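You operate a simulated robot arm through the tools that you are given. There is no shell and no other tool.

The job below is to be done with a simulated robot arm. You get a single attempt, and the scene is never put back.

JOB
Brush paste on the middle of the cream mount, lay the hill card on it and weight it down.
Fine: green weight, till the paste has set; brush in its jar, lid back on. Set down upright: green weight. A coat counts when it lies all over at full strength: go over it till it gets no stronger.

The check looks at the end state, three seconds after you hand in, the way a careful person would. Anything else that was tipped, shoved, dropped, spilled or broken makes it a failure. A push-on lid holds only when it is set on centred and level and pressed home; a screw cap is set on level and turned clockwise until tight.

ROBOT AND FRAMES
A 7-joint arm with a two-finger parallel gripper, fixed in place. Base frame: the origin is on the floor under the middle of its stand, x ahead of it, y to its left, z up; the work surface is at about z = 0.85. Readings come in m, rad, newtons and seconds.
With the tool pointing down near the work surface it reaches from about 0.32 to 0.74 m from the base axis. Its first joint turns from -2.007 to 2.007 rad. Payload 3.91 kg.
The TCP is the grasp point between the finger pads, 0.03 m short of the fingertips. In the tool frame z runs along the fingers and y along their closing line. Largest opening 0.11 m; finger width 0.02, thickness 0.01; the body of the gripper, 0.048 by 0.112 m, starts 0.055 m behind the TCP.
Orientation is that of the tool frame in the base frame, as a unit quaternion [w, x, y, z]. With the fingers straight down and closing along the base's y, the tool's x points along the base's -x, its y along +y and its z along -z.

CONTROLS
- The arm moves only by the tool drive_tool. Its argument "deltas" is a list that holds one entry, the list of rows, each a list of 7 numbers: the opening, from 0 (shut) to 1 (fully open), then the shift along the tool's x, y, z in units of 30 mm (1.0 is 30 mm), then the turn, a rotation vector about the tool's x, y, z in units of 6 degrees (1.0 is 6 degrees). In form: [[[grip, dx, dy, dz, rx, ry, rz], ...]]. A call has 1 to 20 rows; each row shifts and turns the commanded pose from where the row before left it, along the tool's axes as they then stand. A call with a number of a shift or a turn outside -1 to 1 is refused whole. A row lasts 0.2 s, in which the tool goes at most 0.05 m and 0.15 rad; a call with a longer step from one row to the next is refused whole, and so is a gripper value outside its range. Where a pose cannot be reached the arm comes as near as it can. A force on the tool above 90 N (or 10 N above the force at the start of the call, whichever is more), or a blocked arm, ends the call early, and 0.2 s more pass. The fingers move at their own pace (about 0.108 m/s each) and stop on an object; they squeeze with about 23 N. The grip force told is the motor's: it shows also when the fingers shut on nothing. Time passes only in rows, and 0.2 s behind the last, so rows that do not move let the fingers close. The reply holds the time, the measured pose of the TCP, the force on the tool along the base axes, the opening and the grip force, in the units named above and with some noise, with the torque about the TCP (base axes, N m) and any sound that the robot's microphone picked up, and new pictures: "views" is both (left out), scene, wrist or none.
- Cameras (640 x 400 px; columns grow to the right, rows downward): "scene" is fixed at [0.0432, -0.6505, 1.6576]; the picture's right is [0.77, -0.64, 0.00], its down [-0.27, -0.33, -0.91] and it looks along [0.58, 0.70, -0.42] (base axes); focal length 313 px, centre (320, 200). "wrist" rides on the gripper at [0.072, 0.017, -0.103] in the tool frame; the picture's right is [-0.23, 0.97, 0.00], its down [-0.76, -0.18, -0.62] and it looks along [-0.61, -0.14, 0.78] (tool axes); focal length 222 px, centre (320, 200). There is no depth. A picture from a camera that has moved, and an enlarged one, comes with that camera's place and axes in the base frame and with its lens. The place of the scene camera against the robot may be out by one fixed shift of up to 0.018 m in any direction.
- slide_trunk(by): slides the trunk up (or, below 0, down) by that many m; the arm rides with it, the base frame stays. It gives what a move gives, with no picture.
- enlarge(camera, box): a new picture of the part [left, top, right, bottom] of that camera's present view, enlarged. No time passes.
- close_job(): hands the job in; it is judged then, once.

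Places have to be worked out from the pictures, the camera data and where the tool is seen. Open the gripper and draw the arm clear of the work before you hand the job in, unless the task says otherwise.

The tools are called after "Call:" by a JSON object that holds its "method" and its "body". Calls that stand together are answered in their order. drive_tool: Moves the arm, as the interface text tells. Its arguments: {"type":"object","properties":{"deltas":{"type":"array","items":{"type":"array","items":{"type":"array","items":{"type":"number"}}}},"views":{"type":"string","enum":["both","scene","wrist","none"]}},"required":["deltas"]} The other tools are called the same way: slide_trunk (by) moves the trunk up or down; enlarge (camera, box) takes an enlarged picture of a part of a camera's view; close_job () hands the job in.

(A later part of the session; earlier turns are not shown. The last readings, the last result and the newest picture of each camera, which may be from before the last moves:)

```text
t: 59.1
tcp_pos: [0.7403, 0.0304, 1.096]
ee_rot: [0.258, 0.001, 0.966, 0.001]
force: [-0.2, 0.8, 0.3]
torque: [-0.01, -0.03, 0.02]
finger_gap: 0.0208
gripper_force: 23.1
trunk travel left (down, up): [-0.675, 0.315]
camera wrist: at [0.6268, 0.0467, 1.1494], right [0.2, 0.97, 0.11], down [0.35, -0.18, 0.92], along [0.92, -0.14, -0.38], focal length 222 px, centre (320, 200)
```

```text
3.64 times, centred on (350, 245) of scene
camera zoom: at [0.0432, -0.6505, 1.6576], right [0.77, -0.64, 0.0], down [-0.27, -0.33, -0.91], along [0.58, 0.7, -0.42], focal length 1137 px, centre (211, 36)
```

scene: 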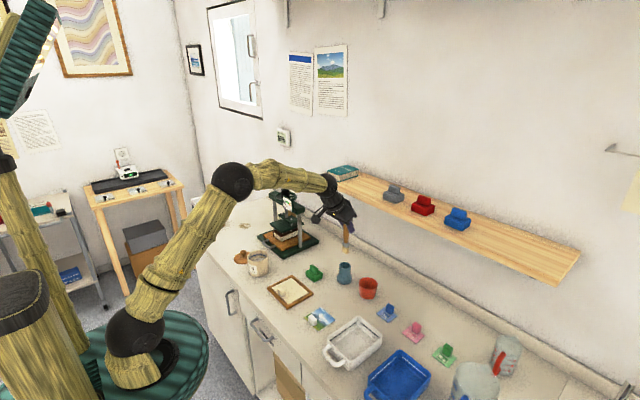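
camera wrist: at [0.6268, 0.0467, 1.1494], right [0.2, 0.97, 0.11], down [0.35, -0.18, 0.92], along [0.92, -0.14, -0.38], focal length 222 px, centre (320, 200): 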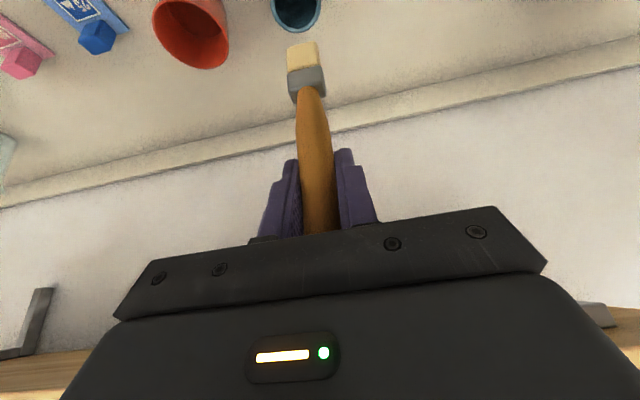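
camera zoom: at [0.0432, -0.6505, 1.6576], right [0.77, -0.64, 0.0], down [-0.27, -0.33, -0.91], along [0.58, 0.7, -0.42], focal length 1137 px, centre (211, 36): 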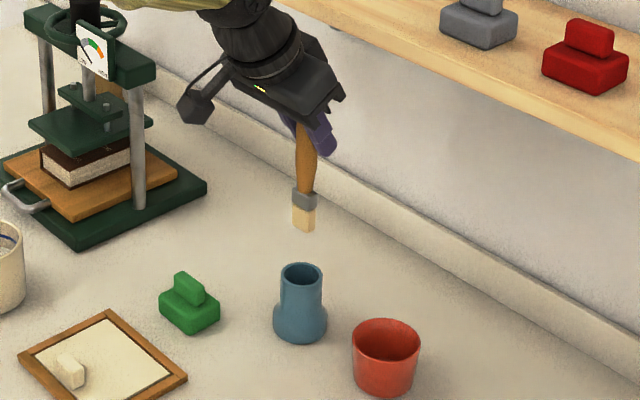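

The brush is out: a flat brush about 22 mm wide, its tip about 116 mm below the TCP. I carry it at this height over the open pot.

Call:
{"method": "drive_tool", "body": {"deltas": [[[0, 0.665, 0.86, -0.384, 0, 0, 0], [0, 0.665, 0.86, -0.384, 0, 0, 0], [0, 0.665, 0.86, -0.384, 0, 0, 0], [0, 0.665, 0.86, -0.384, 0, 0, 0], [0, 0.665, 0.86, -0.384, 0, 0, 0], [0, 0.665, 0.86, -0.384, 0, 0, 0], [0, 0.665, 0.86, -0.384, 0, 0, 0], [0, 0.665, 0.86, -0.384, 0, 0, 0], [0, 0.665, 0.86, -0.384, 0, 0, 0], [0, 0.665, 0.86, -0.384, 0, 0, 0], [0, 0, 0, 0, 0, 0, 0]]], "views": "both"}}

Call:
{"method": "enlarge", "body": {"camera": "wrist", "box": [220, 0, 420, 160]}}

Call:
{"method": "enlarge", "body": {"camera": "scene", "box": [210, 180, 330, 290]}}

```text
t: 61.5
tcp_pos: [0.5113, 0.2887, 1.0934]
ee_rot: [0.258, 0.0, 0.966, 0.001]
force: [-0.2, 0.1, -0.7]
torque: [0.01, -0.01, 0.01]
finger_gap: 0.0206
gripper_force: 22.9
trunk travel left (down, up): [-0.675, 0.315]
camera wrist: at [0.3962, 0.3051, 1.1475], right [0.2, 0.97, 0.11], down [0.35, -0.18, 0.92], along [0.92, -0.14, -0.38], focal length 222 px, centre (320, 200)
```

scene: 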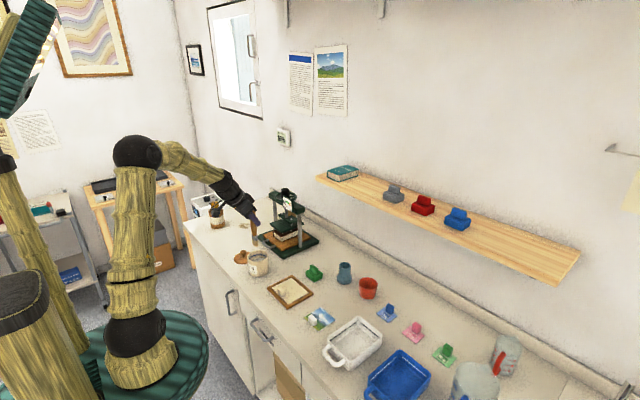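
wrist: 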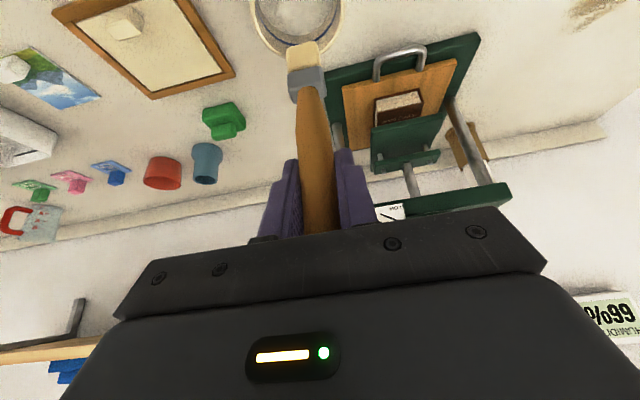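

```text
2.50 times, centred on (320, 80) of wrist
camera zoom: at [0.3962, 0.3051, 1.1475], right [0.2, 0.97, 0.11], down [0.35, -0.18, 0.92], along [0.92, -0.14, -0.38], focal length 555 px, centre (320, 500)
```

zoom: 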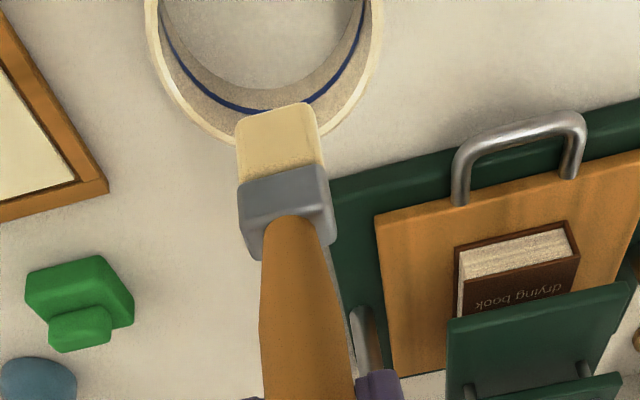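

```text
3.64 times, centred on (270, 235) of scene
camera zoom: at [0.0432, -0.6505, 1.6576], right [0.77, -0.64, 0.0], down [-0.27, -0.33, -0.91], along [0.58, 0.7, -0.42], focal length 1137 px, centre (502, 73)
```

zoom: 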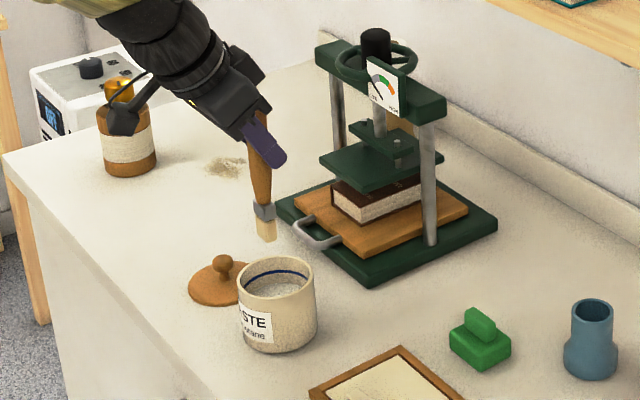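

From this view the paste surface is at about z 0.896, and the brush is centred over the opening. I lower the tip in until it is about 2 cm under the surface, watching the forces.

Call:
{"method": "drive_tool", "body": {"deltas": [[[0, 0.375, 0, 0.65, 0, 0, 0], [0, 0.375, 0, 0.65, 0, 0, 0], [0, 0.3, 0, 0.52, 0, 0, 0], [0, 0.15, 0, 0.26, 0, 0, 0], [0, 0.15, 0, 0.26, 0, 0, 0], [0, 0, 0, 0, 0, 0, 0]]], "views": "both"}}

Call:
{"method": "enlarge", "body": {"camera": "scene", "box": [230, 220, 290, 280]}}

Call:
{"method": "enlarge", "body": {"camera": "wrist", "box": [220, 0, 420, 160]}}

```text
t: 62.9
tcp_pos: [0.5101, 0.2892, 1.0125]
ee_rot: [0.259, -0.001, 0.966, 0.0]
force: [-0.1, -0.1, -1.1]
torque: [0.0, 0.0, 0.0]
finger_gap: 0.0206
gripper_force: 23.1
trunk travel left (down, up): [-0.675, 0.315]
camera wrist: at [0.3958, 0.3044, 1.0666], right [0.2, 0.97, 0.11], down [0.35, -0.18, 0.92], along [0.92, -0.14, -0.38], focal length 222 px, centre (320, 200)
```

scene: 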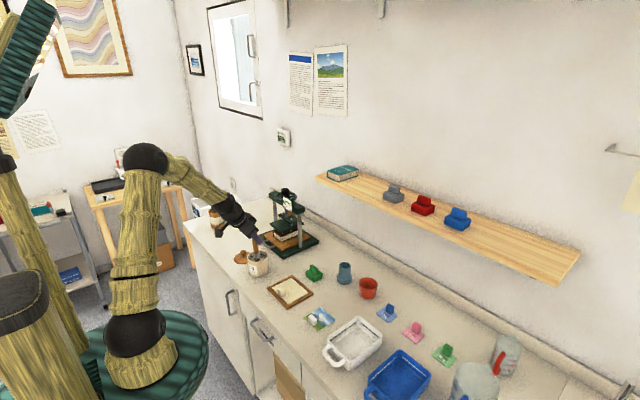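
wrist: 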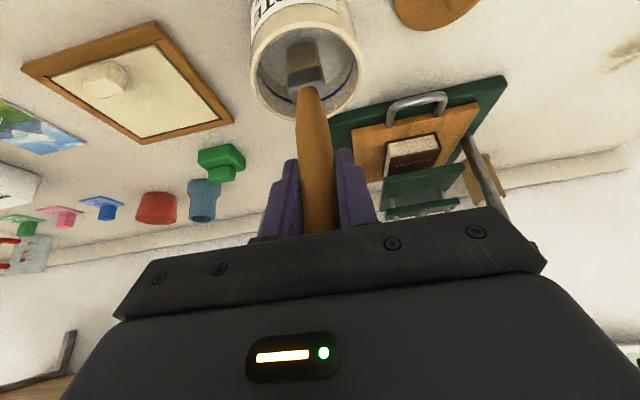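

```text
6.67 times, centred on (260, 250) of scene
camera zoom: at [0.0432, -0.6505, 1.6576], right [0.77, -0.64, 0.0], down [-0.27, -0.33, -0.91], along [0.58, 0.7, -0.42], focal length 2084 px, centre (720, -133)
```

zoom: 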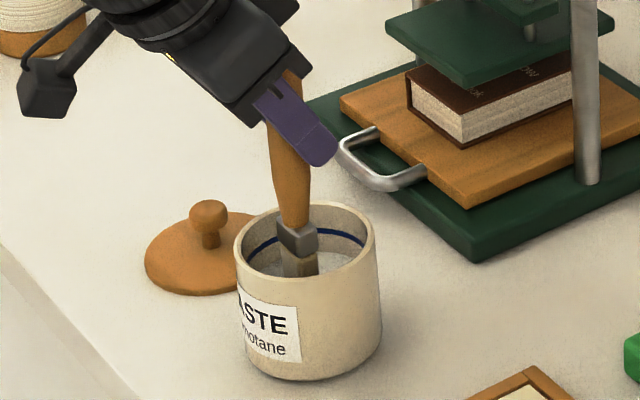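

```text
2.50 times, centred on (320, 80) of wrist
camera zoom: at [0.3958, 0.3044, 1.0666], right [0.2, 0.97, 0.11], down [0.35, -0.18, 0.92], along [0.92, -0.14, -0.38], focal length 555 px, centre (320, 500)
```

zoom: 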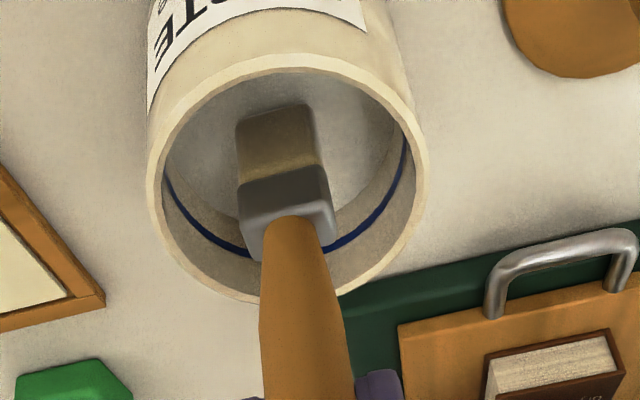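

The tip is about at the paste surface. I go another 18 mm down in small steps and hold there a moment.

Call:
{"method": "drive_tool", "body": {"deltas": [[[0, 0.1, 0, 0.173, 0, 0, 0], [0, 0.1, 0, 0.173, 0, 0, 0], [0, 0.1, 0, 0.173, 0, 0, 0], [0, 0, 0, 0, 0, 0, 0], [0, 0, 0, 0, 0, 0, 0]]], "views": "both"}}

Call:
{"method": "enlarge", "body": {"camera": "wrist", "box": [220, 0, 420, 160]}}

```text
t: 64.1
tcp_pos: [0.5097, 0.288, 0.9982]
ee_rot: [0.259, -0.001, 0.966, 0.002]
force: [0.7, 3.0, 16.4]
torque: [0.09, -0.15, -0.01]
finger_gap: 0.0207
gripper_force: 23.1
trunk travel left (down, up): [-0.675, 0.315]
camera wrist: at [0.395, 0.3041, 1.0506], right [0.19, 0.97, 0.12], down [0.35, -0.18, 0.92], along [0.92, -0.14, -0.37], focal length 222 px, centre (320, 200)
```

scene: 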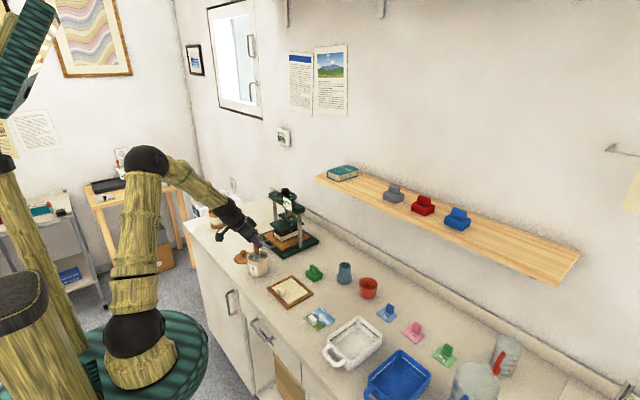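
wrist: 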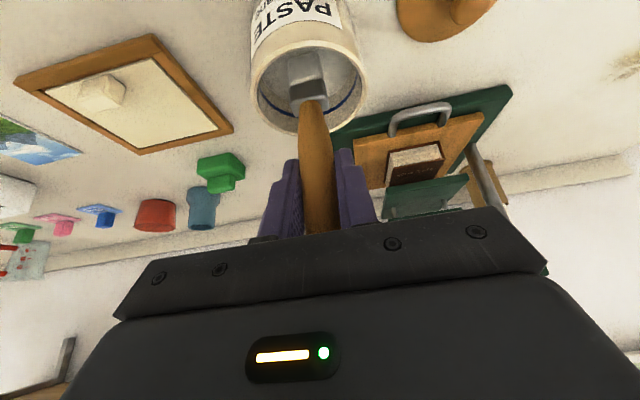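

```text
2.50 times, centred on (320, 80) of wrist
camera zoom: at [0.395, 0.3041, 1.0506], right [0.19, 0.97, 0.12], down [0.35, -0.18, 0.92], along [0.92, -0.14, -0.37], focal length 555 px, centre (320, 500)
```

zoom: 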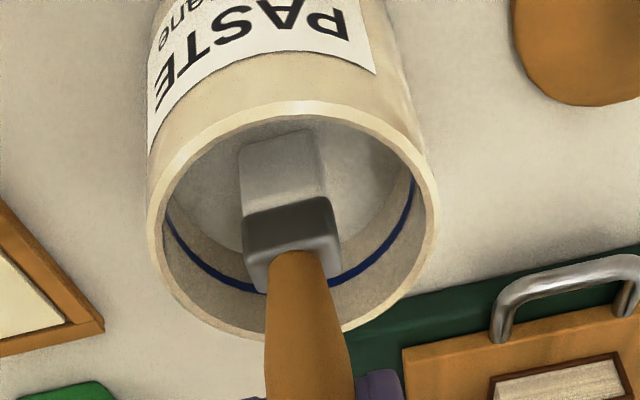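

A 16 N contact, and the bristles have turned the grey-white of the paste, so the brush is loaded. I lift it out straight and check it.

Call:
{"method": "drive_tool", "body": {"deltas": [[[0, -0.2, 0, -0.346, 0, 0, 0], [0, -0.3, 0, -0.52, 0, 0, 0], [0, -0.4, 0, -0.693, 0, 0, 0], [0, -0.4, 0, -0.693, 0, 0, 0], [0, -0.4, 0, -0.693, 0, 0, 0], [0, 0, 0, 0, 0, 0, 0]]], "views": "both"}}

Call:
{"method": "enlarge", "body": {"camera": "wrist", "box": [220, 0, 420, 160]}}

Call:
{"method": "enlarge", "body": {"camera": "scene", "box": [220, 200, 310, 290]}}

```text
t: 65.5
tcp_pos: [0.5097, 0.2887, 1.099]
ee_rot: [0.258, -0.001, 0.966, 0.0]
force: [0.3, 0.2, -0.1]
torque: [-0.01, -0.03, -0.02]
finger_gap: 0.0207
gripper_force: 22.7
trunk travel left (down, up): [-0.675, 0.315]
camera wrist: at [0.3956, 0.305, 1.1522], right [0.2, 0.97, 0.11], down [0.35, -0.18, 0.92], along [0.92, -0.14, -0.38], focal length 222 px, centre (320, 200)
```

scene: 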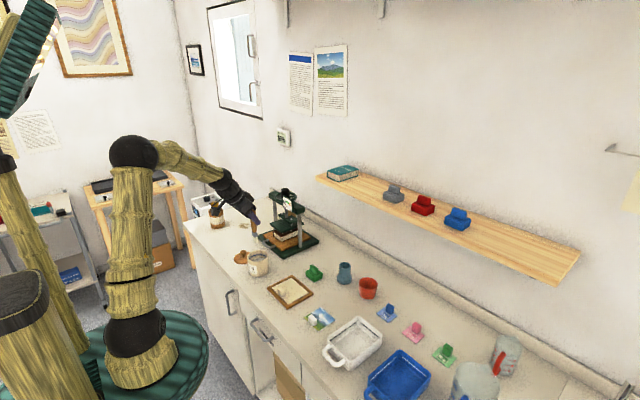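
wrist: 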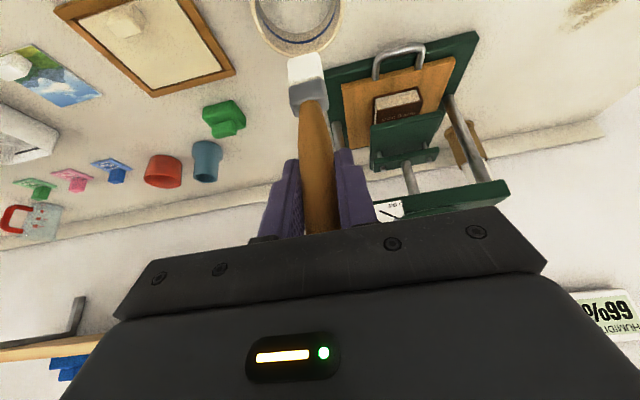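

```text
2.50 times, centred on (320, 80) of wrist
camera zoom: at [0.3956, 0.305, 1.1522], right [0.2, 0.97, 0.11], down [0.35, -0.18, 0.92], along [0.92, -0.14, -0.38], focal length 555 px, centre (320, 500)
```

zoom: 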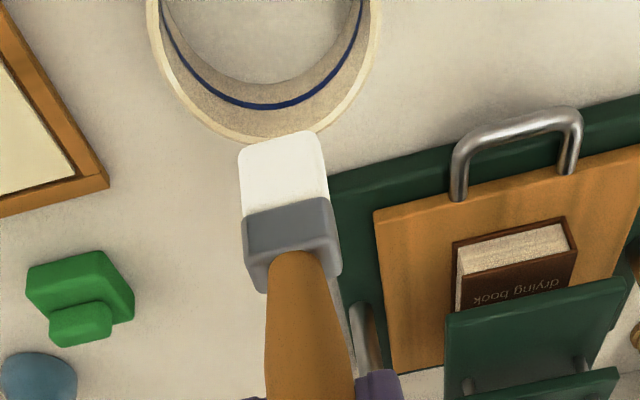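

```text
4.44 times, centred on (265, 245) of scene
camera zoom: at [0.0432, -0.6505, 1.6576], right [0.77, -0.64, 0.0], down [-0.27, -0.33, -0.91], along [0.58, 0.7, -0.42], focal length 1389 px, centre (564, 0)
```

zoom: 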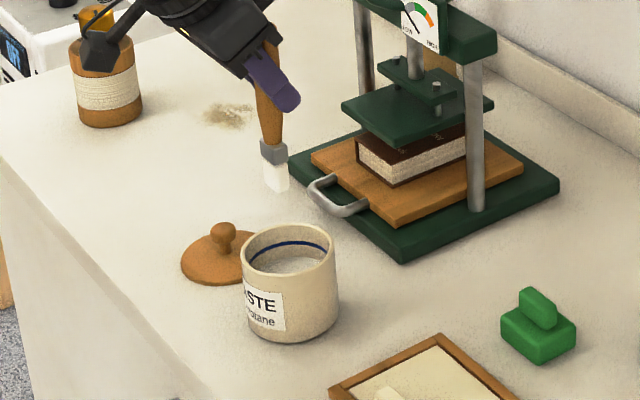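

The brush is loaded white and has slid about 11 mm up in the grip, so its tip is now about 104 mm below the TCP. The mount's own block occupies x≈0.498–0.511, so I work the area behind it. I carry the brush over the mount and lower it to just above.

Call:
{"method": "drive_tool", "body": {"deltas": [[[0, -0.19, -1, 0.11, 0, 0, 0], [0, -0.19, -1, 0.11, 0, 0, 0], [0, -0.19, -1, 0.11, 0, 0, 0], [0, -0.19, -1, 0.11, 0, 0, 0], [0, -0.19, -1, 0.11, 0, 0, 0], [0, -0.19, -1, 0.11, 0, 0, 0], [0, 0.475, 0, 0.823, 0, 0, 0], [0, 0.475, 0, 0.823, 0, 0, 0], [0, 0.475, 0, 0.823, 0, 0, 0], [0, 0.4, 0, 0.693, 0, 0, 0], [0, 0, 0, 0, 0, 0, 0]]], "views": "both"}}

Call:
{"method": "enlarge", "body": {"camera": "wrist", "box": [200, 0, 440, 160]}}

Call:
{"method": "enlarge", "body": {"camera": "scene", "box": [250, 240, 340, 320]}}

```text
t: 67.9
tcp_pos: [0.5484, 0.108, 0.9877]
ee_rot: [0.257, 0.0, 0.966, 0.001]
force: [0.7, 0.1, -0.6]
torque: [0.02, -0.04, 0.01]
finger_gap: 0.0205
gripper_force: 23.4
trunk travel left (down, up): [-0.675, 0.315]
camera wrist: at [0.4351, 0.124, 1.0418], right [0.2, 0.97, 0.11], down [0.35, -0.18, 0.92], along [0.92, -0.14, -0.38], focal length 222 px, centre (320, 200)
```

scene: 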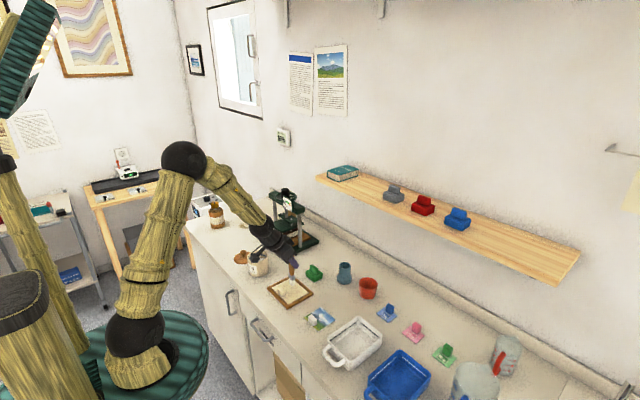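
wrist: 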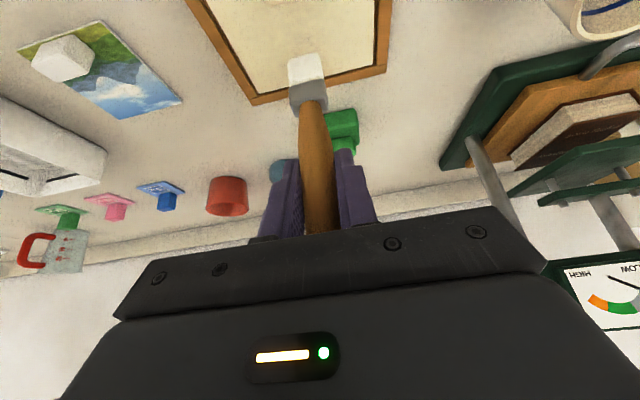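

```text
2.50 times, centred on (320, 80) of wrist
camera zoom: at [0.4351, 0.124, 1.0418], right [0.2, 0.97, 0.11], down [0.35, -0.18, 0.92], along [0.92, -0.14, -0.38], focal length 555 px, centre (320, 500)
```

zoom: 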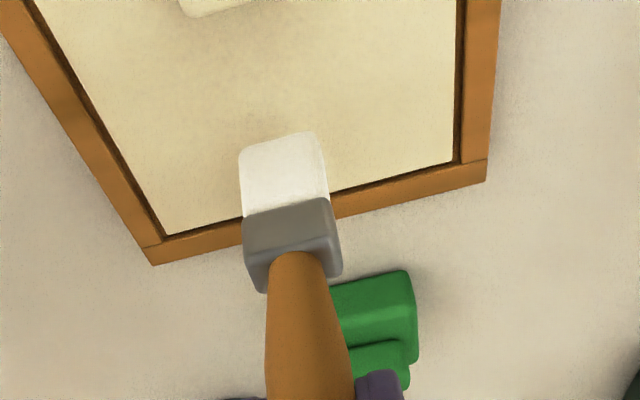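

```text
5.00 times, centred on (295, 280) of scene
camera zoom: at [0.0432, -0.6505, 1.6576], right [0.77, -0.64, 0.0], down [-0.27, -0.33, -0.91], along [0.58, 0.7, -0.42], focal length 1563 px, centre (445, -200)
```

zoom: 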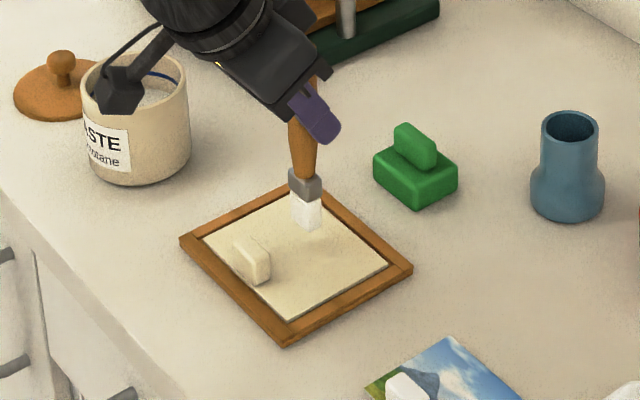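

The brush tip hovers about 2–3 cm above the mount, behind the block. I lower it in small steps until there is light contact.

Call:
{"method": "drive_tool", "body": {"deltas": [[[0, 0.125, 0, 0.217, 0, 0, 0], [0, 0.125, 0, 0.217, 0, 0, 0], [0, 0, 0, 0, 0, 0, 0]]], "views": "none"}}

Call:
{"method": "drive_tool", "body": {"deltas": [[[0, 0.05, 0, 0.087, 0, 0, 0], [0, 0.05, 0, 0.087, 0, 0, 0], [0, 0, 0, 0, 0, 0, 0]]], "views": "none"}}

Call:
{"method": "drive_tool", "body": {"deltas": [[[0, 0.04, 0, 0.069, 0, 0, 0], [0, 0, 0, 0, 0, 0, 0]]], "views": "none"}}

```text
t: 68.7
tcp_pos: [0.5506, 0.1076, 0.9755]
ee_rot: [0.259, 0.0, 0.966, 0.0]
force: [0.0, -0.4, 0.0]
torque: [-0.01, 0.0, 0.02]
finger_gap: 0.0205
gripper_force: 23.2
trunk travel left (down, up): [-0.675, 0.315]
```

```text
t: 69.5
tcp_pos: [0.5497, 0.107, 0.9672]
ee_rot: [0.259, 0.0, 0.966, 0.0]
force: [-0.6, 0.2, -0.5]
torque: [0.01, 0.03, 0.01]
finger_gap: 0.0205
gripper_force: 22.9
trunk travel left (down, up): [-0.675, 0.315]
```

```text
t: 70.1
tcp_pos: [0.5491, 0.1071, 0.9669]
ee_rot: [0.261, -0.001, 0.965, 0.001]
force: [-0.5, -3.4, 15.4]
torque: [-0.47, -0.02, 0.0]
finger_gap: 0.0204
gripper_force: 23.2
trunk travel left (down, up): [-0.675, 0.315]
```

Contact at about 15 N, so the mount surface is found. I ease up to a light press and make a first test stroke along y to see how the paste goes on.

Call:
{"method": "drive_tool", "body": {"deltas": [[[0, -0.03, 0, -0.05, 0, 0, 0], [0, 0, 0.5, 0, 0, 0, 0], [0, 0, 0.5, 0, 0, 0, 0], [0, 0, -0.5, 0, 0, 0, 0], [0, 0, -0.5, 0, 0, 0, 0], [0, 0, -0.5, 0, 0, 0, 0], [0, 0, -0.5, 0, 0, 0, 0], [0, 0, 0, 0, 0, 0, 0]]], "views": "both"}}

Call:
{"method": "enlarge", "body": {"camera": "wrist", "box": [200, 0, 440, 160]}}

Call:
{"method": "enlarge", "body": {"camera": "scene", "box": [250, 240, 340, 320]}}

```text
t: 71.9
tcp_pos: [0.5478, 0.0783, 0.9673]
ee_rot: [0.257, -0.001, 0.966, 0.0]
force: [1.4, -0.4, 0.6]
torque: [-0.03, -0.01, 0.0]
finger_gap: 0.0207
gripper_force: 23.1
trunk travel left (down, up): [-0.675, 0.315]
camera wrist: at [0.435, 0.0948, 1.0206], right [0.2, 0.97, 0.11], down [0.35, -0.18, 0.92], along [0.92, -0.14, -0.38], focal length 222 px, centre (320, 200)
```

scene: 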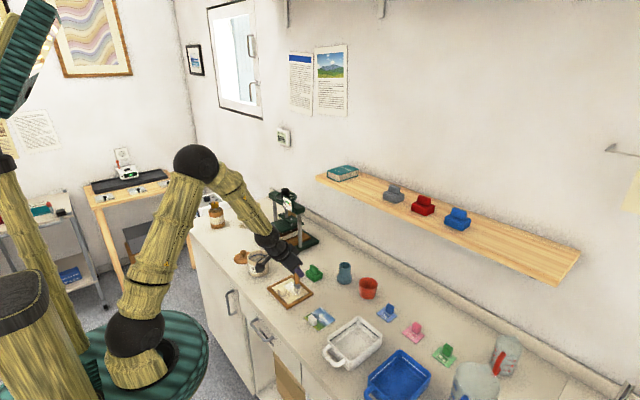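
wrist: 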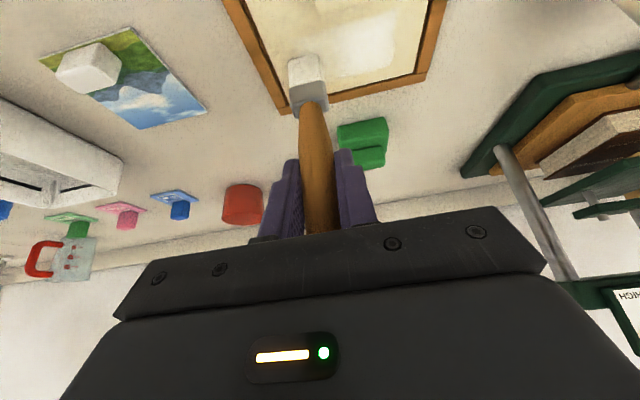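

```text
2.50 times, centred on (320, 80) of wrist
camera zoom: at [0.435, 0.0948, 1.0206], right [0.2, 0.97, 0.11], down [0.35, -0.18, 0.92], along [0.92, -0.14, -0.38], focal length 555 px, centre (320, 500)
```

zoom: 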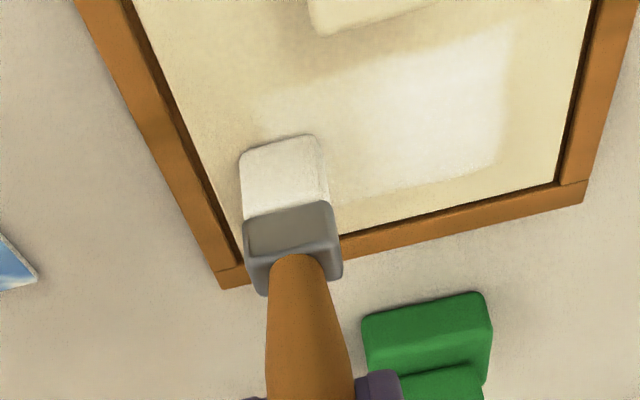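

```text
5.00 times, centred on (295, 280) of scene
camera zoom: at [0.0432, -0.6505, 1.6576], right [0.77, -0.64, 0.0], down [-0.27, -0.33, -0.91], along [0.58, 0.7, -0.42], focal length 1563 px, centre (445, -200)
```

zoom: 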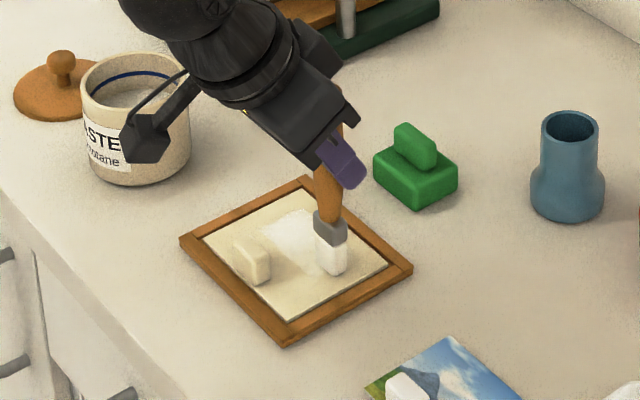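

Paste is going on, and the footprint is about 38 mm wide in x. It is fainter where it was passed only once or lightly. I press about 1 mm more and go over the middle strip twice, then the strip nearer the block.

Call:
{"method": "drive_tool", "body": {"deltas": [[[0, 0.02, 0, 0.035, 0, 0, 0], [0, 0, 0.52, 0, 0, 0, 0], [0, 0, 0.52, 0, 0, 0, 0], [0, 0, 0.52, 0, 0, 0, 0], [0, 0, 0.52, 0, 0, 0, 0], [0, 0, -0.52, 0, 0, 0, 0], [0, 0, -0.52, 0, 0, 0, 0], [0, 0, -0.52, 0, 0, 0, 0], [0, 0, -0.52, 0, 0, 0, 0], [0, 0.52, 0, -0.3, 0, 0, 0], [0, 0, 0.52, 0, 0, 0, 0], [0, 0, 0.52, 0, 0, 0, 0], [0, 0, 0.52, 0, 0, 0, 0], [0, 0, 0.52, 0, 0, 0, 0], [0, 0, -0.52, 0, 0, 0, 0], [0, 0, -0.52, 0, 0, 0, 0], [0, 0, -0.52, 0, 0, 0, 0], [0, 0, -0.52, 0, 0, 0, 0]]], "views": "both"}}

Call:
{"method": "enlarge", "body": {"camera": "wrist", "box": [200, 0, 440, 160]}}

Call:
{"method": "enlarge", "body": {"camera": "scene", "box": [250, 240, 340, 320]}}

```text
t: 75.7
tcp_pos: [0.5321, 0.0791, 0.9662]
ee_rot: [0.259, -0.001, 0.966, 0.002]
force: [-0.9, -0.6, 1.8]
torque: [-0.09, 0.01, -0.02]
finger_gap: 0.0202
gripper_force: 22.9
trunk travel left (down, up): [-0.675, 0.315]
camera wrist: at [0.4181, 0.0941, 1.0198], right [0.2, 0.97, 0.11], down [0.35, -0.18, 0.92], along [0.92, -0.14, -0.38], focal length 222 px, centre (320, 200)
```

scene: 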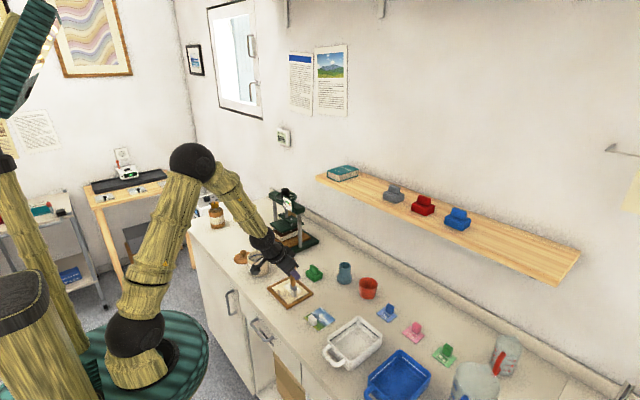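
wrist: 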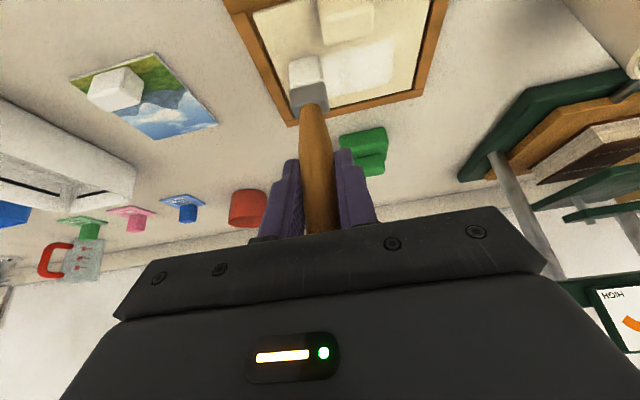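

```text
2.50 times, centred on (320, 80) of wrist
camera zoom: at [0.4181, 0.0941, 1.0198], right [0.2, 0.97, 0.11], down [0.35, -0.18, 0.92], along [0.92, -0.14, -0.38], focal length 555 px, centre (320, 500)
```

zoom: 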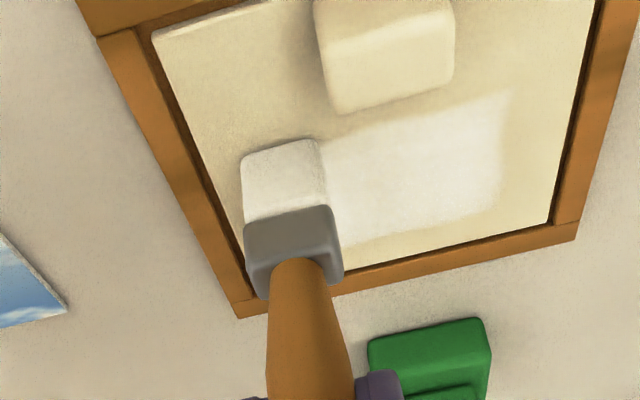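

```text
5.00 times, centred on (295, 280) of scene
camera zoom: at [0.0432, -0.6505, 1.6576], right [0.77, -0.64, 0.0], down [-0.27, -0.33, -0.91], along [0.58, 0.7, -0.42], focal length 1563 px, centre (445, -200)
```

zoom: 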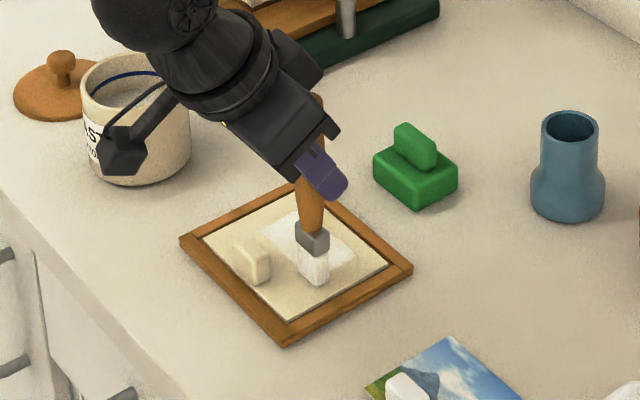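

The coat shows within a fixed rectangle at about x 0.533–0.571, with its +y edge at about 0.146. The brush is still white. I keep going over it with longer strokes so the -y end is covered as well.

Call:
{"method": "drive_tool", "body": {"deltas": [[[0, -0.3, -0.35, 0.173, 0, 0, 0], [0, 0, 0.55, 0, 0, 0, 0], [0, 0, 0.55, 0, 0, 0, 0], [0, 0, 0.55, 0, 0, 0, 0], [0, 0, 0.55, 0, 0, 0, 0], [0, 0, 0.5, 0, 0, 0, 0], [0, -0.26, 0, 0.15, 0, 0, 0], [0, 0, -0.55, 0, 0, 0, 0], [0, 0, -0.55, 0, 0, 0, 0], [0, 0, -0.55, 0, 0, 0, 0], [0, 0, -0.55, 0, 0, 0, 0], [0, 0, -0.5, 0, 0, 0, 0], [0, -0.26, 0, 0.15, 0, 0, 0], [0, 0, 0.55, 0, 0, 0, 0], [0, 0, 0.55, 0, 0, 0, 0], [0, 0, 0.55, 0, 0, 0, 0], [0, 0, 0.55, 0, 0, 0, 0], [0, 0, 0.5, 0, 0, 0, 0], [0, 0, 0, 0, 0, 0, 0]]], "views": "both"}}

Call:
{"method": "enlarge", "body": {"camera": "wrist", "box": [160, 0, 400, 160]}}

Call:
{"method": "enlarge", "body": {"camera": "scene", "box": [250, 240, 340, 320]}}

```text
t: 79.7
tcp_pos: [0.5589, 0.1493, 0.9677]
ee_rot: [0.258, 0.0, 0.966, 0.001]
force: [0.3, -0.4, -0.5]
torque: [0.01, -0.04, 0.02]
finger_gap: 0.0205
gripper_force: 22.9
trunk travel left (down, up): [-0.675, 0.315]
camera wrist: at [0.4454, 0.1655, 1.0212], right [0.2, 0.97, 0.11], down [0.35, -0.18, 0.92], along [0.92, -0.14, -0.38], focal length 222 px, centre (320, 200)
```

scene: 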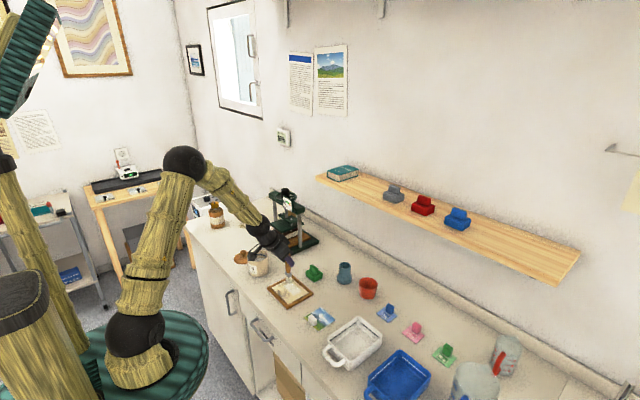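
wrist: 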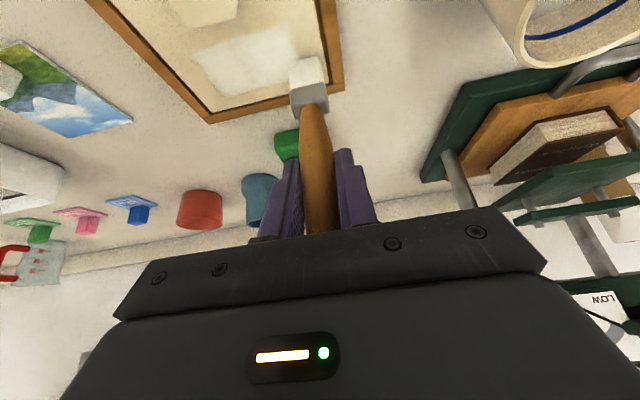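

```text
2.50 times, centred on (280, 80) of wrist
camera zoom: at [0.4454, 0.1655, 1.0212], right [0.2, 0.97, 0.11], down [0.35, -0.18, 0.92], along [0.92, -0.14, -0.38], focal length 555 px, centre (420, 500)
```

zoom: 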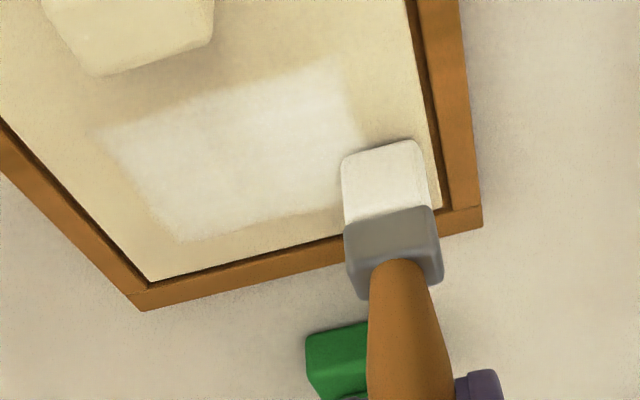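

```text
5.00 times, centred on (295, 280) of scene
camera zoom: at [0.0432, -0.6505, 1.6576], right [0.77, -0.64, 0.0], down [-0.27, -0.33, -0.91], along [0.58, 0.7, -0.42], focal length 1563 px, centre (445, -200)
```

zoom: 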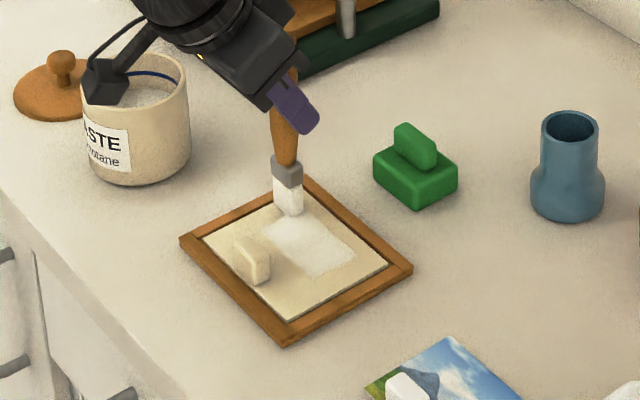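

The zone is clear now: about x 0.532–0.570, y 0.077–0.144. The -y end is weaker, and the last stroke had almost no contact force. I press about 1.5 mm lower and pass back over it.

Call:
{"method": "drive_tool", "body": {"deltas": [[[0, 0.2, 0, -0.07, 0, 0, 0], [0, 0, -0.55, 0, 0, 0, 0], [0, 0, -0.55, 0, 0, 0, 0]]], "views": "none"}}

Call:
{"method": "drive_tool", "body": {"deltas": [[[0, 0, -0.55, 0, 0, 0, 0], [0, 0, -0.55, 0, 0, 0, 0], [0, 0, -0.5, 0, 0, 0, 0], [0, 0, 0.55, 0, 0, 0, 0], [0, 0, 0.55, 0, 0, 0, 0], [0, 0, 0.55, 0, 0, 0, 0], [0, 0, 0.55, 0, 0, 0, 0], [0, 0, 0.5, 0, 0, 0, 0]]], "views": "both"}}

Call:
{"method": "enlarge", "body": {"camera": "wrist", "box": [160, 0, 400, 160]}}

Call:
{"method": "enlarge", "body": {"camera": "scene", "box": [250, 240, 340, 320]}}

```text
t: 80.5
tcp_pos: [0.553, 0.1164, 0.9671]
ee_rot: [0.26, 0.0, 0.966, 0.001]
force: [-0.1, 2.8, 6.7]
torque: [0.36, -0.01, 0.03]
finger_gap: 0.0205
gripper_force: 23.2
trunk travel left (down, up): [-0.675, 0.315]
```

```text
t: 82.3
tcp_pos: [0.5524, 0.1484, 0.9649]
ee_rot: [0.26, 0.0, 0.966, 0.001]
force: [1.3, -4.8, 15.0]
torque: [-0.45, -0.03, -0.02]
finger_gap: 0.0208
gripper_force: 22.7
trunk travel left (down, up): [-0.675, 0.315]
camera wrist: at [0.4379, 0.1641, 1.0184], right [0.2, 0.97, 0.12], down [0.35, -0.18, 0.92], along [0.92, -0.14, -0.37], focal length 222 px, centre (320, 200)
```

scene: 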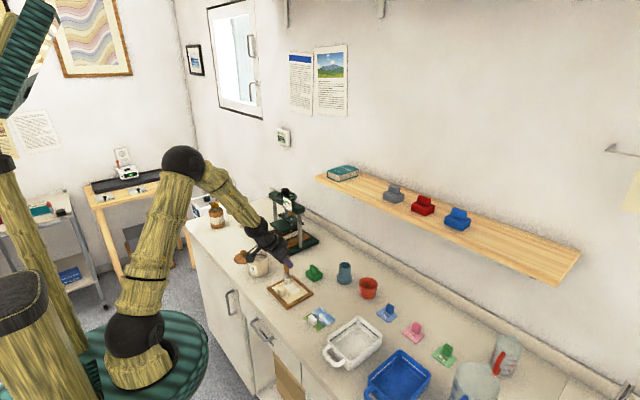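
wrist: 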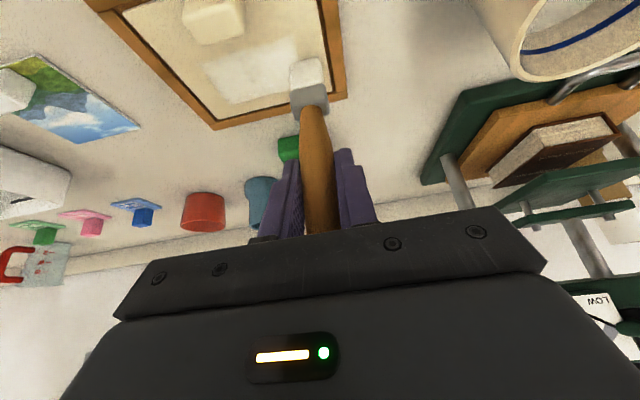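

```text
2.50 times, centred on (280, 80) of wrist
camera zoom: at [0.4379, 0.1641, 1.0184], right [0.2, 0.97, 0.12], down [0.35, -0.18, 0.92], along [0.92, -0.14, -0.37], focal length 555 px, centre (420, 500)
```

zoom: 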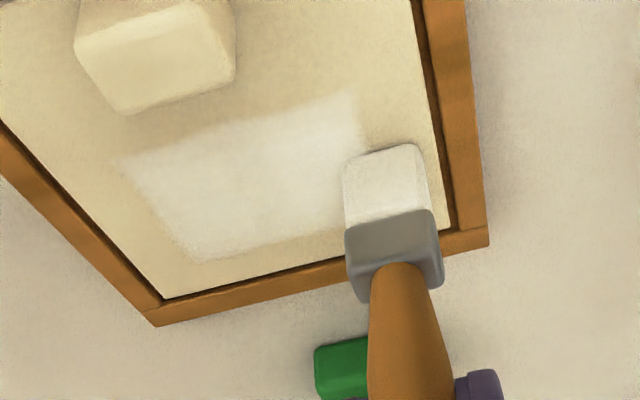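

```text
5.00 times, centred on (295, 280) of scene
camera zoom: at [0.0432, -0.6505, 1.6576], right [0.77, -0.64, 0.0], down [-0.27, -0.33, -0.91], along [0.58, 0.7, -0.42], focal length 1563 px, centre (445, -200)
```

zoom: 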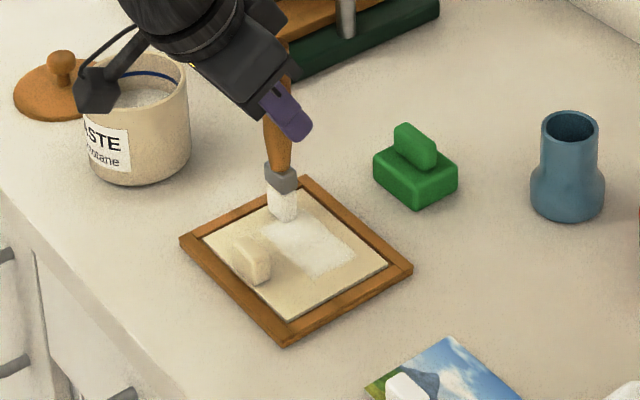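

The coat is getting stronger but the bristles are turning cream, so the load is running down. I go back to the pot for more paste.

Call:
{"method": "drive_tool", "body": {"deltas": [[[0, -0.3, 0, -0.52, 0, 0, 0], [0, -0.59, 0, -1, 0, 0, 0], [0, -0.59, 0, -1, 0, 0, 0], [0, -0.59, 0, -1, 0, 0, 0], [0, 0.243, 0.933, -0.14, 0, 0, 0], [0, 0.243, 0.933, -0.14, 0, 0, 0], [0, 0.243, 0.933, -0.14, 0, 0, 0], [0, 0.243, 0.933, -0.14, 0, 0, 0], [0, 0.243, 0.933, -0.14, 0, 0, 0], [0, 0.367, 0, 0.635, 0, 0, 0], [0, 0.367, 0, 0.635, 0, 0, 0], [0, 0.367, 0, 0.635, 0, 0, 0], [0, 0.3, 0, 0.52, 0, 0, 0], [0, 0, 0, 0, 0, 0, 0]]], "views": "both"}}

Call:
{"method": "enlarge", "body": {"camera": "wrist", "box": [220, 0, 420, 160]}}

Call:
{"method": "enlarge", "body": {"camera": "scene", "box": [220, 210, 340, 320]}}

```text
t: 85.3
tcp_pos: [0.5128, 0.2885, 1.0038]
ee_rot: [0.259, -0.001, 0.966, 0.0]
force: [-0.2, -0.3, -0.6]
torque: [0.0, 0.02, -0.01]
finger_gap: 0.0205
gripper_force: 22.9
trunk travel left (down, up): [-0.675, 0.315]
camera wrist: at [0.3992, 0.3051, 1.0571], right [0.2, 0.97, 0.11], down [0.35, -0.18, 0.92], along [0.92, -0.14, -0.38], focal length 222 px, centre (320, 200)
```

scene: 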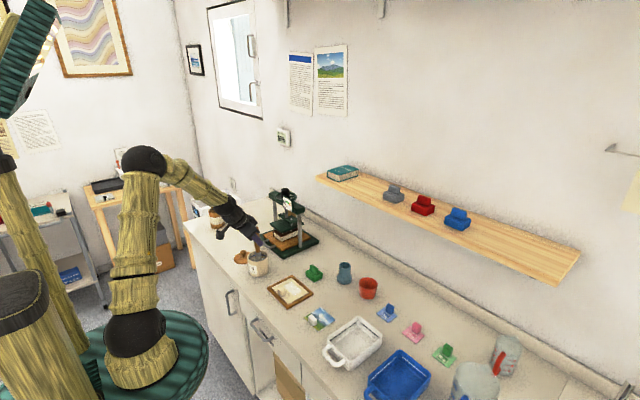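
wrist: 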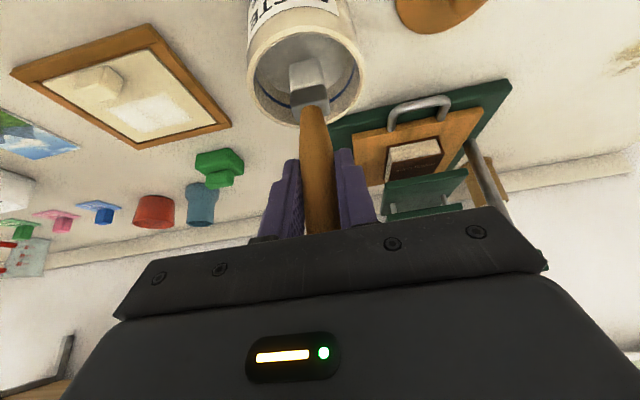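

```text
2.50 times, centred on (320, 80) of wrist
camera zoom: at [0.3992, 0.3051, 1.0571], right [0.2, 0.97, 0.11], down [0.35, -0.18, 0.92], along [0.92, -0.14, -0.38], focal length 555 px, centre (320, 500)
```

zoom: 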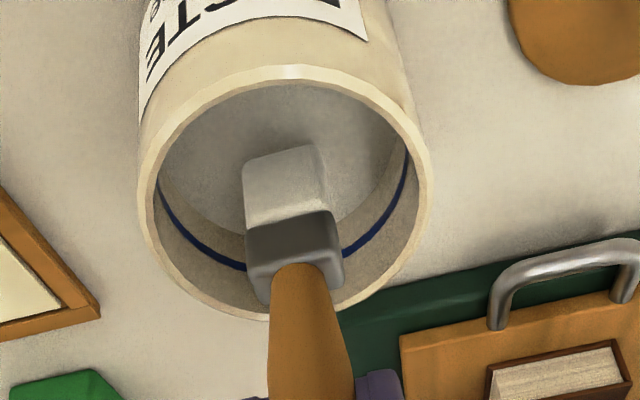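

```text
3.64 times, centred on (280, 265) of scene
camera zoom: at [0.0432, -0.6505, 1.6576], right [0.77, -0.64, 0.0], down [-0.27, -0.33, -0.91], along [0.58, 0.7, -0.42], focal length 1137 px, centre (466, -36)
```

zoom: 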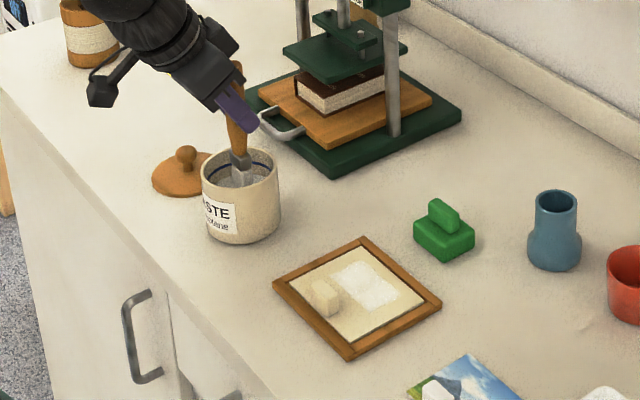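

The mount is unobstructed now. I look at the coat up close before dipping.

Call:
{"method": "enlarge", "body": {"camera": "scene", "box": [264, 270, 316, 312]}}

Call:
{"method": "drive_tool", "body": {"deltas": [[[0, 0.08, 0, 0.139, 0, 0, 0], [0, 0.06, 0, 0.104, 0, 0, 0], [0, 0, 0, 0, 0, 0, 0]]], "views": "none"}}

```text
9.52 times, centred on (290, 291) of scene
camera zoom: at [0.0432, -0.6505, 1.6576], right [0.77, -0.64, 0.0], down [-0.27, -0.33, -0.91], along [0.58, 0.7, -0.42], focal length 2977 px, centre (606, -667)
```

zoom: 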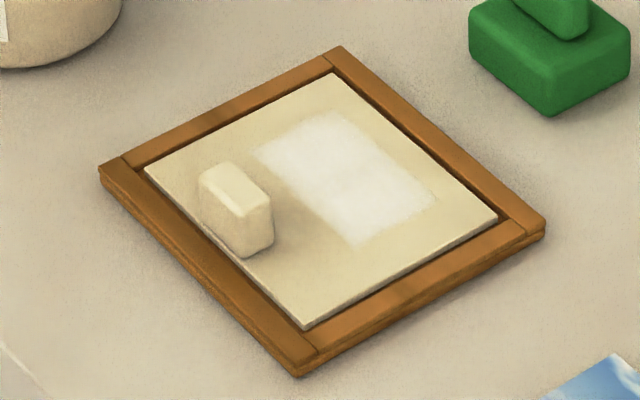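

```text
t: 86.1
tcp_pos: [0.5131, 0.2888, 0.9948]
ee_rot: [0.259, 0.0, 0.966, 0.0]
force: [-0.1, 0.6, 4.6]
torque: [0.0, -0.05, -0.01]
finger_gap: 0.0203
gripper_force: 22.8
trunk travel left (down, up): [-0.675, 0.315]
```

Light contact (4.6 N) on the paste. The mount board stands slightly proud of its frame, so the card can lie flat on it. I lift the reloaded brush and go back over the zone.

Call:
{"method": "drive_tool", "body": {"deltas": [[[0, 0, 0, 0, 0, 0, 0], [0, 0, 0, 0, 0, 0, 0], [0, -0.3, 0, -0.52, 0, 0, 0], [0, -0.5, 0, -0.866, 0, 0, 0], [0, -0.55, 0, -0.95, 0, 0, 0], [0, -0.4, 0, -0.693, 0, 0, 0], [0, -0.243, -0.95, 0.14, 0, 0, 0], [0, -0.243, -0.95, 0.14, 0, 0, 0], [0, -0.243, -0.95, 0.14, 0, 0, 0], [0, -0.243, -0.95, 0.14, 0, 0, 0], [0, -0.243, -0.95, 0.14, 0, 0, 0], [0, 0, 0, 0, 0, 0, 0]]], "views": "both"}}

Call:
{"method": "enlarge", "body": {"camera": "wrist", "box": [220, 0, 420, 160]}}

```text
t: 88.7
tcp_pos: [0.5553, 0.1475, 1.0997]
ee_rot: [0.259, -0.001, 0.966, 0.0]
force: [0.3, -0.3, -1.4]
torque: [0.0, -0.02, 0.01]
finger_gap: 0.0203
gripper_force: 22.3
trunk travel left (down, up): [-0.675, 0.315]
camera wrist: at [0.4402, 0.1623, 1.1527], right [0.2, 0.97, 0.11], down [0.35, -0.18, 0.92], along [0.92, -0.14, -0.38], focal length 222 px, centre (320, 200)
```

scene: 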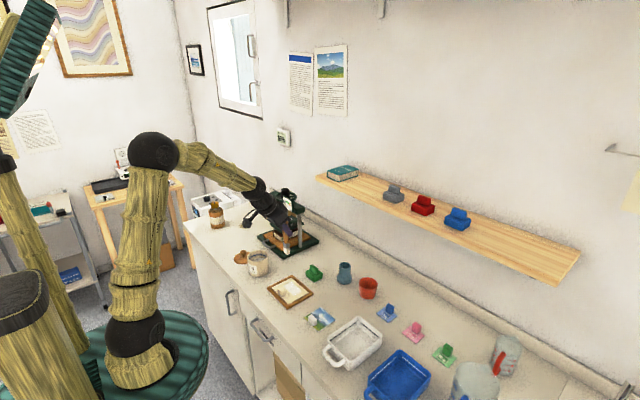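
wrist: 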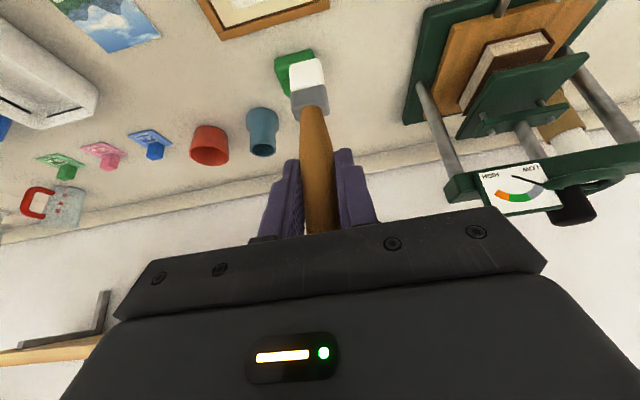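

```text
2.50 times, centred on (320, 80) of wrist
camera zoom: at [0.4402, 0.1623, 1.1527], right [0.2, 0.97, 0.11], down [0.35, -0.18, 0.92], along [0.92, -0.14, -0.38], focal length 555 px, centre (320, 500)
```

zoom: 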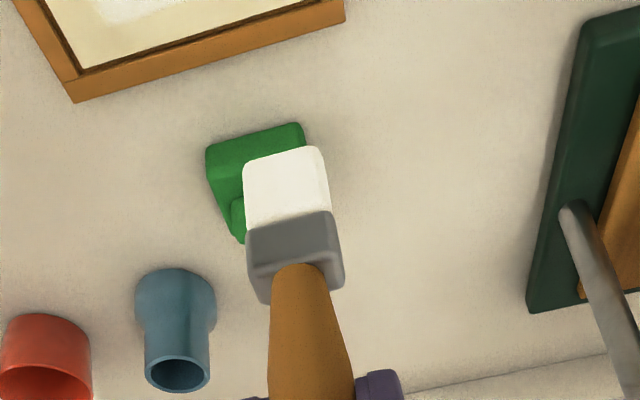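

The bristles are full white again. I lower back down to the zone and find light contact.

Call:
{"method": "drive_tool", "body": {"deltas": [[[0, 0.442, -0.06, 0.766, 0, 0, 0], [0, 0.442, -0.06, 0.766, 0, 0, 0], [0, 0.442, -0.06, 0.766, 0, 0, 0], [0, 0.442, -0.06, 0.766, 0, 0, 0], [0, 0.442, 0, 0.766, 0, 0, 0], [0, 0.03, 0, 0.052, 0, 0, 0], [0, 0, 0, 0, 0, 0, 0]]], "views": "none"}}

Call:
{"method": "drive_tool", "body": {"deltas": [[[0, 0.03, 0, 0.052, 0, 0, 0], [0, 0, 0, 0, 0, 0, 0]]], "views": "none"}}

Call:
{"method": "drive_tool", "body": {"deltas": [[[0, 0.025, 0, 0.043, 0, 0, 0], [0, 0, 0, 0, 0, 0, 0]]], "views": "none"}}

```text
t: 90.3
tcp_pos: [0.5548, 0.1406, 0.9654]
ee_rot: [0.26, 0.0, 0.966, 0.0]
force: [0.1, 0.4, 11.3]
torque: [-0.02, -0.15, 0.0]
finger_gap: 0.0204
gripper_force: 23.2
trunk travel left (down, up): [-0.675, 0.315]
```

```text
t: 90.9
tcp_pos: [0.5543, 0.1395, 0.963]
ee_rot: [0.26, 0.0, 0.966, 0.001]
force: [1.3, -1.6, 17.6]
torque: [-0.13, -0.22, -0.01]
finger_gap: 0.0206
gripper_force: 23.3
trunk travel left (down, up): [-0.675, 0.315]
```

```text
t: 91.5
tcp_pos: [0.5543, 0.1403, 0.9622]
ee_rot: [0.259, 0.0, 0.966, 0.001]
force: [0.2, -0.1, 17.5]
torque: [0.02, -0.08, 0.07]
finger_gap: 0.0209
gripper_force: 22.6
trunk travel left (down, up): [-0.675, 0.315]
```

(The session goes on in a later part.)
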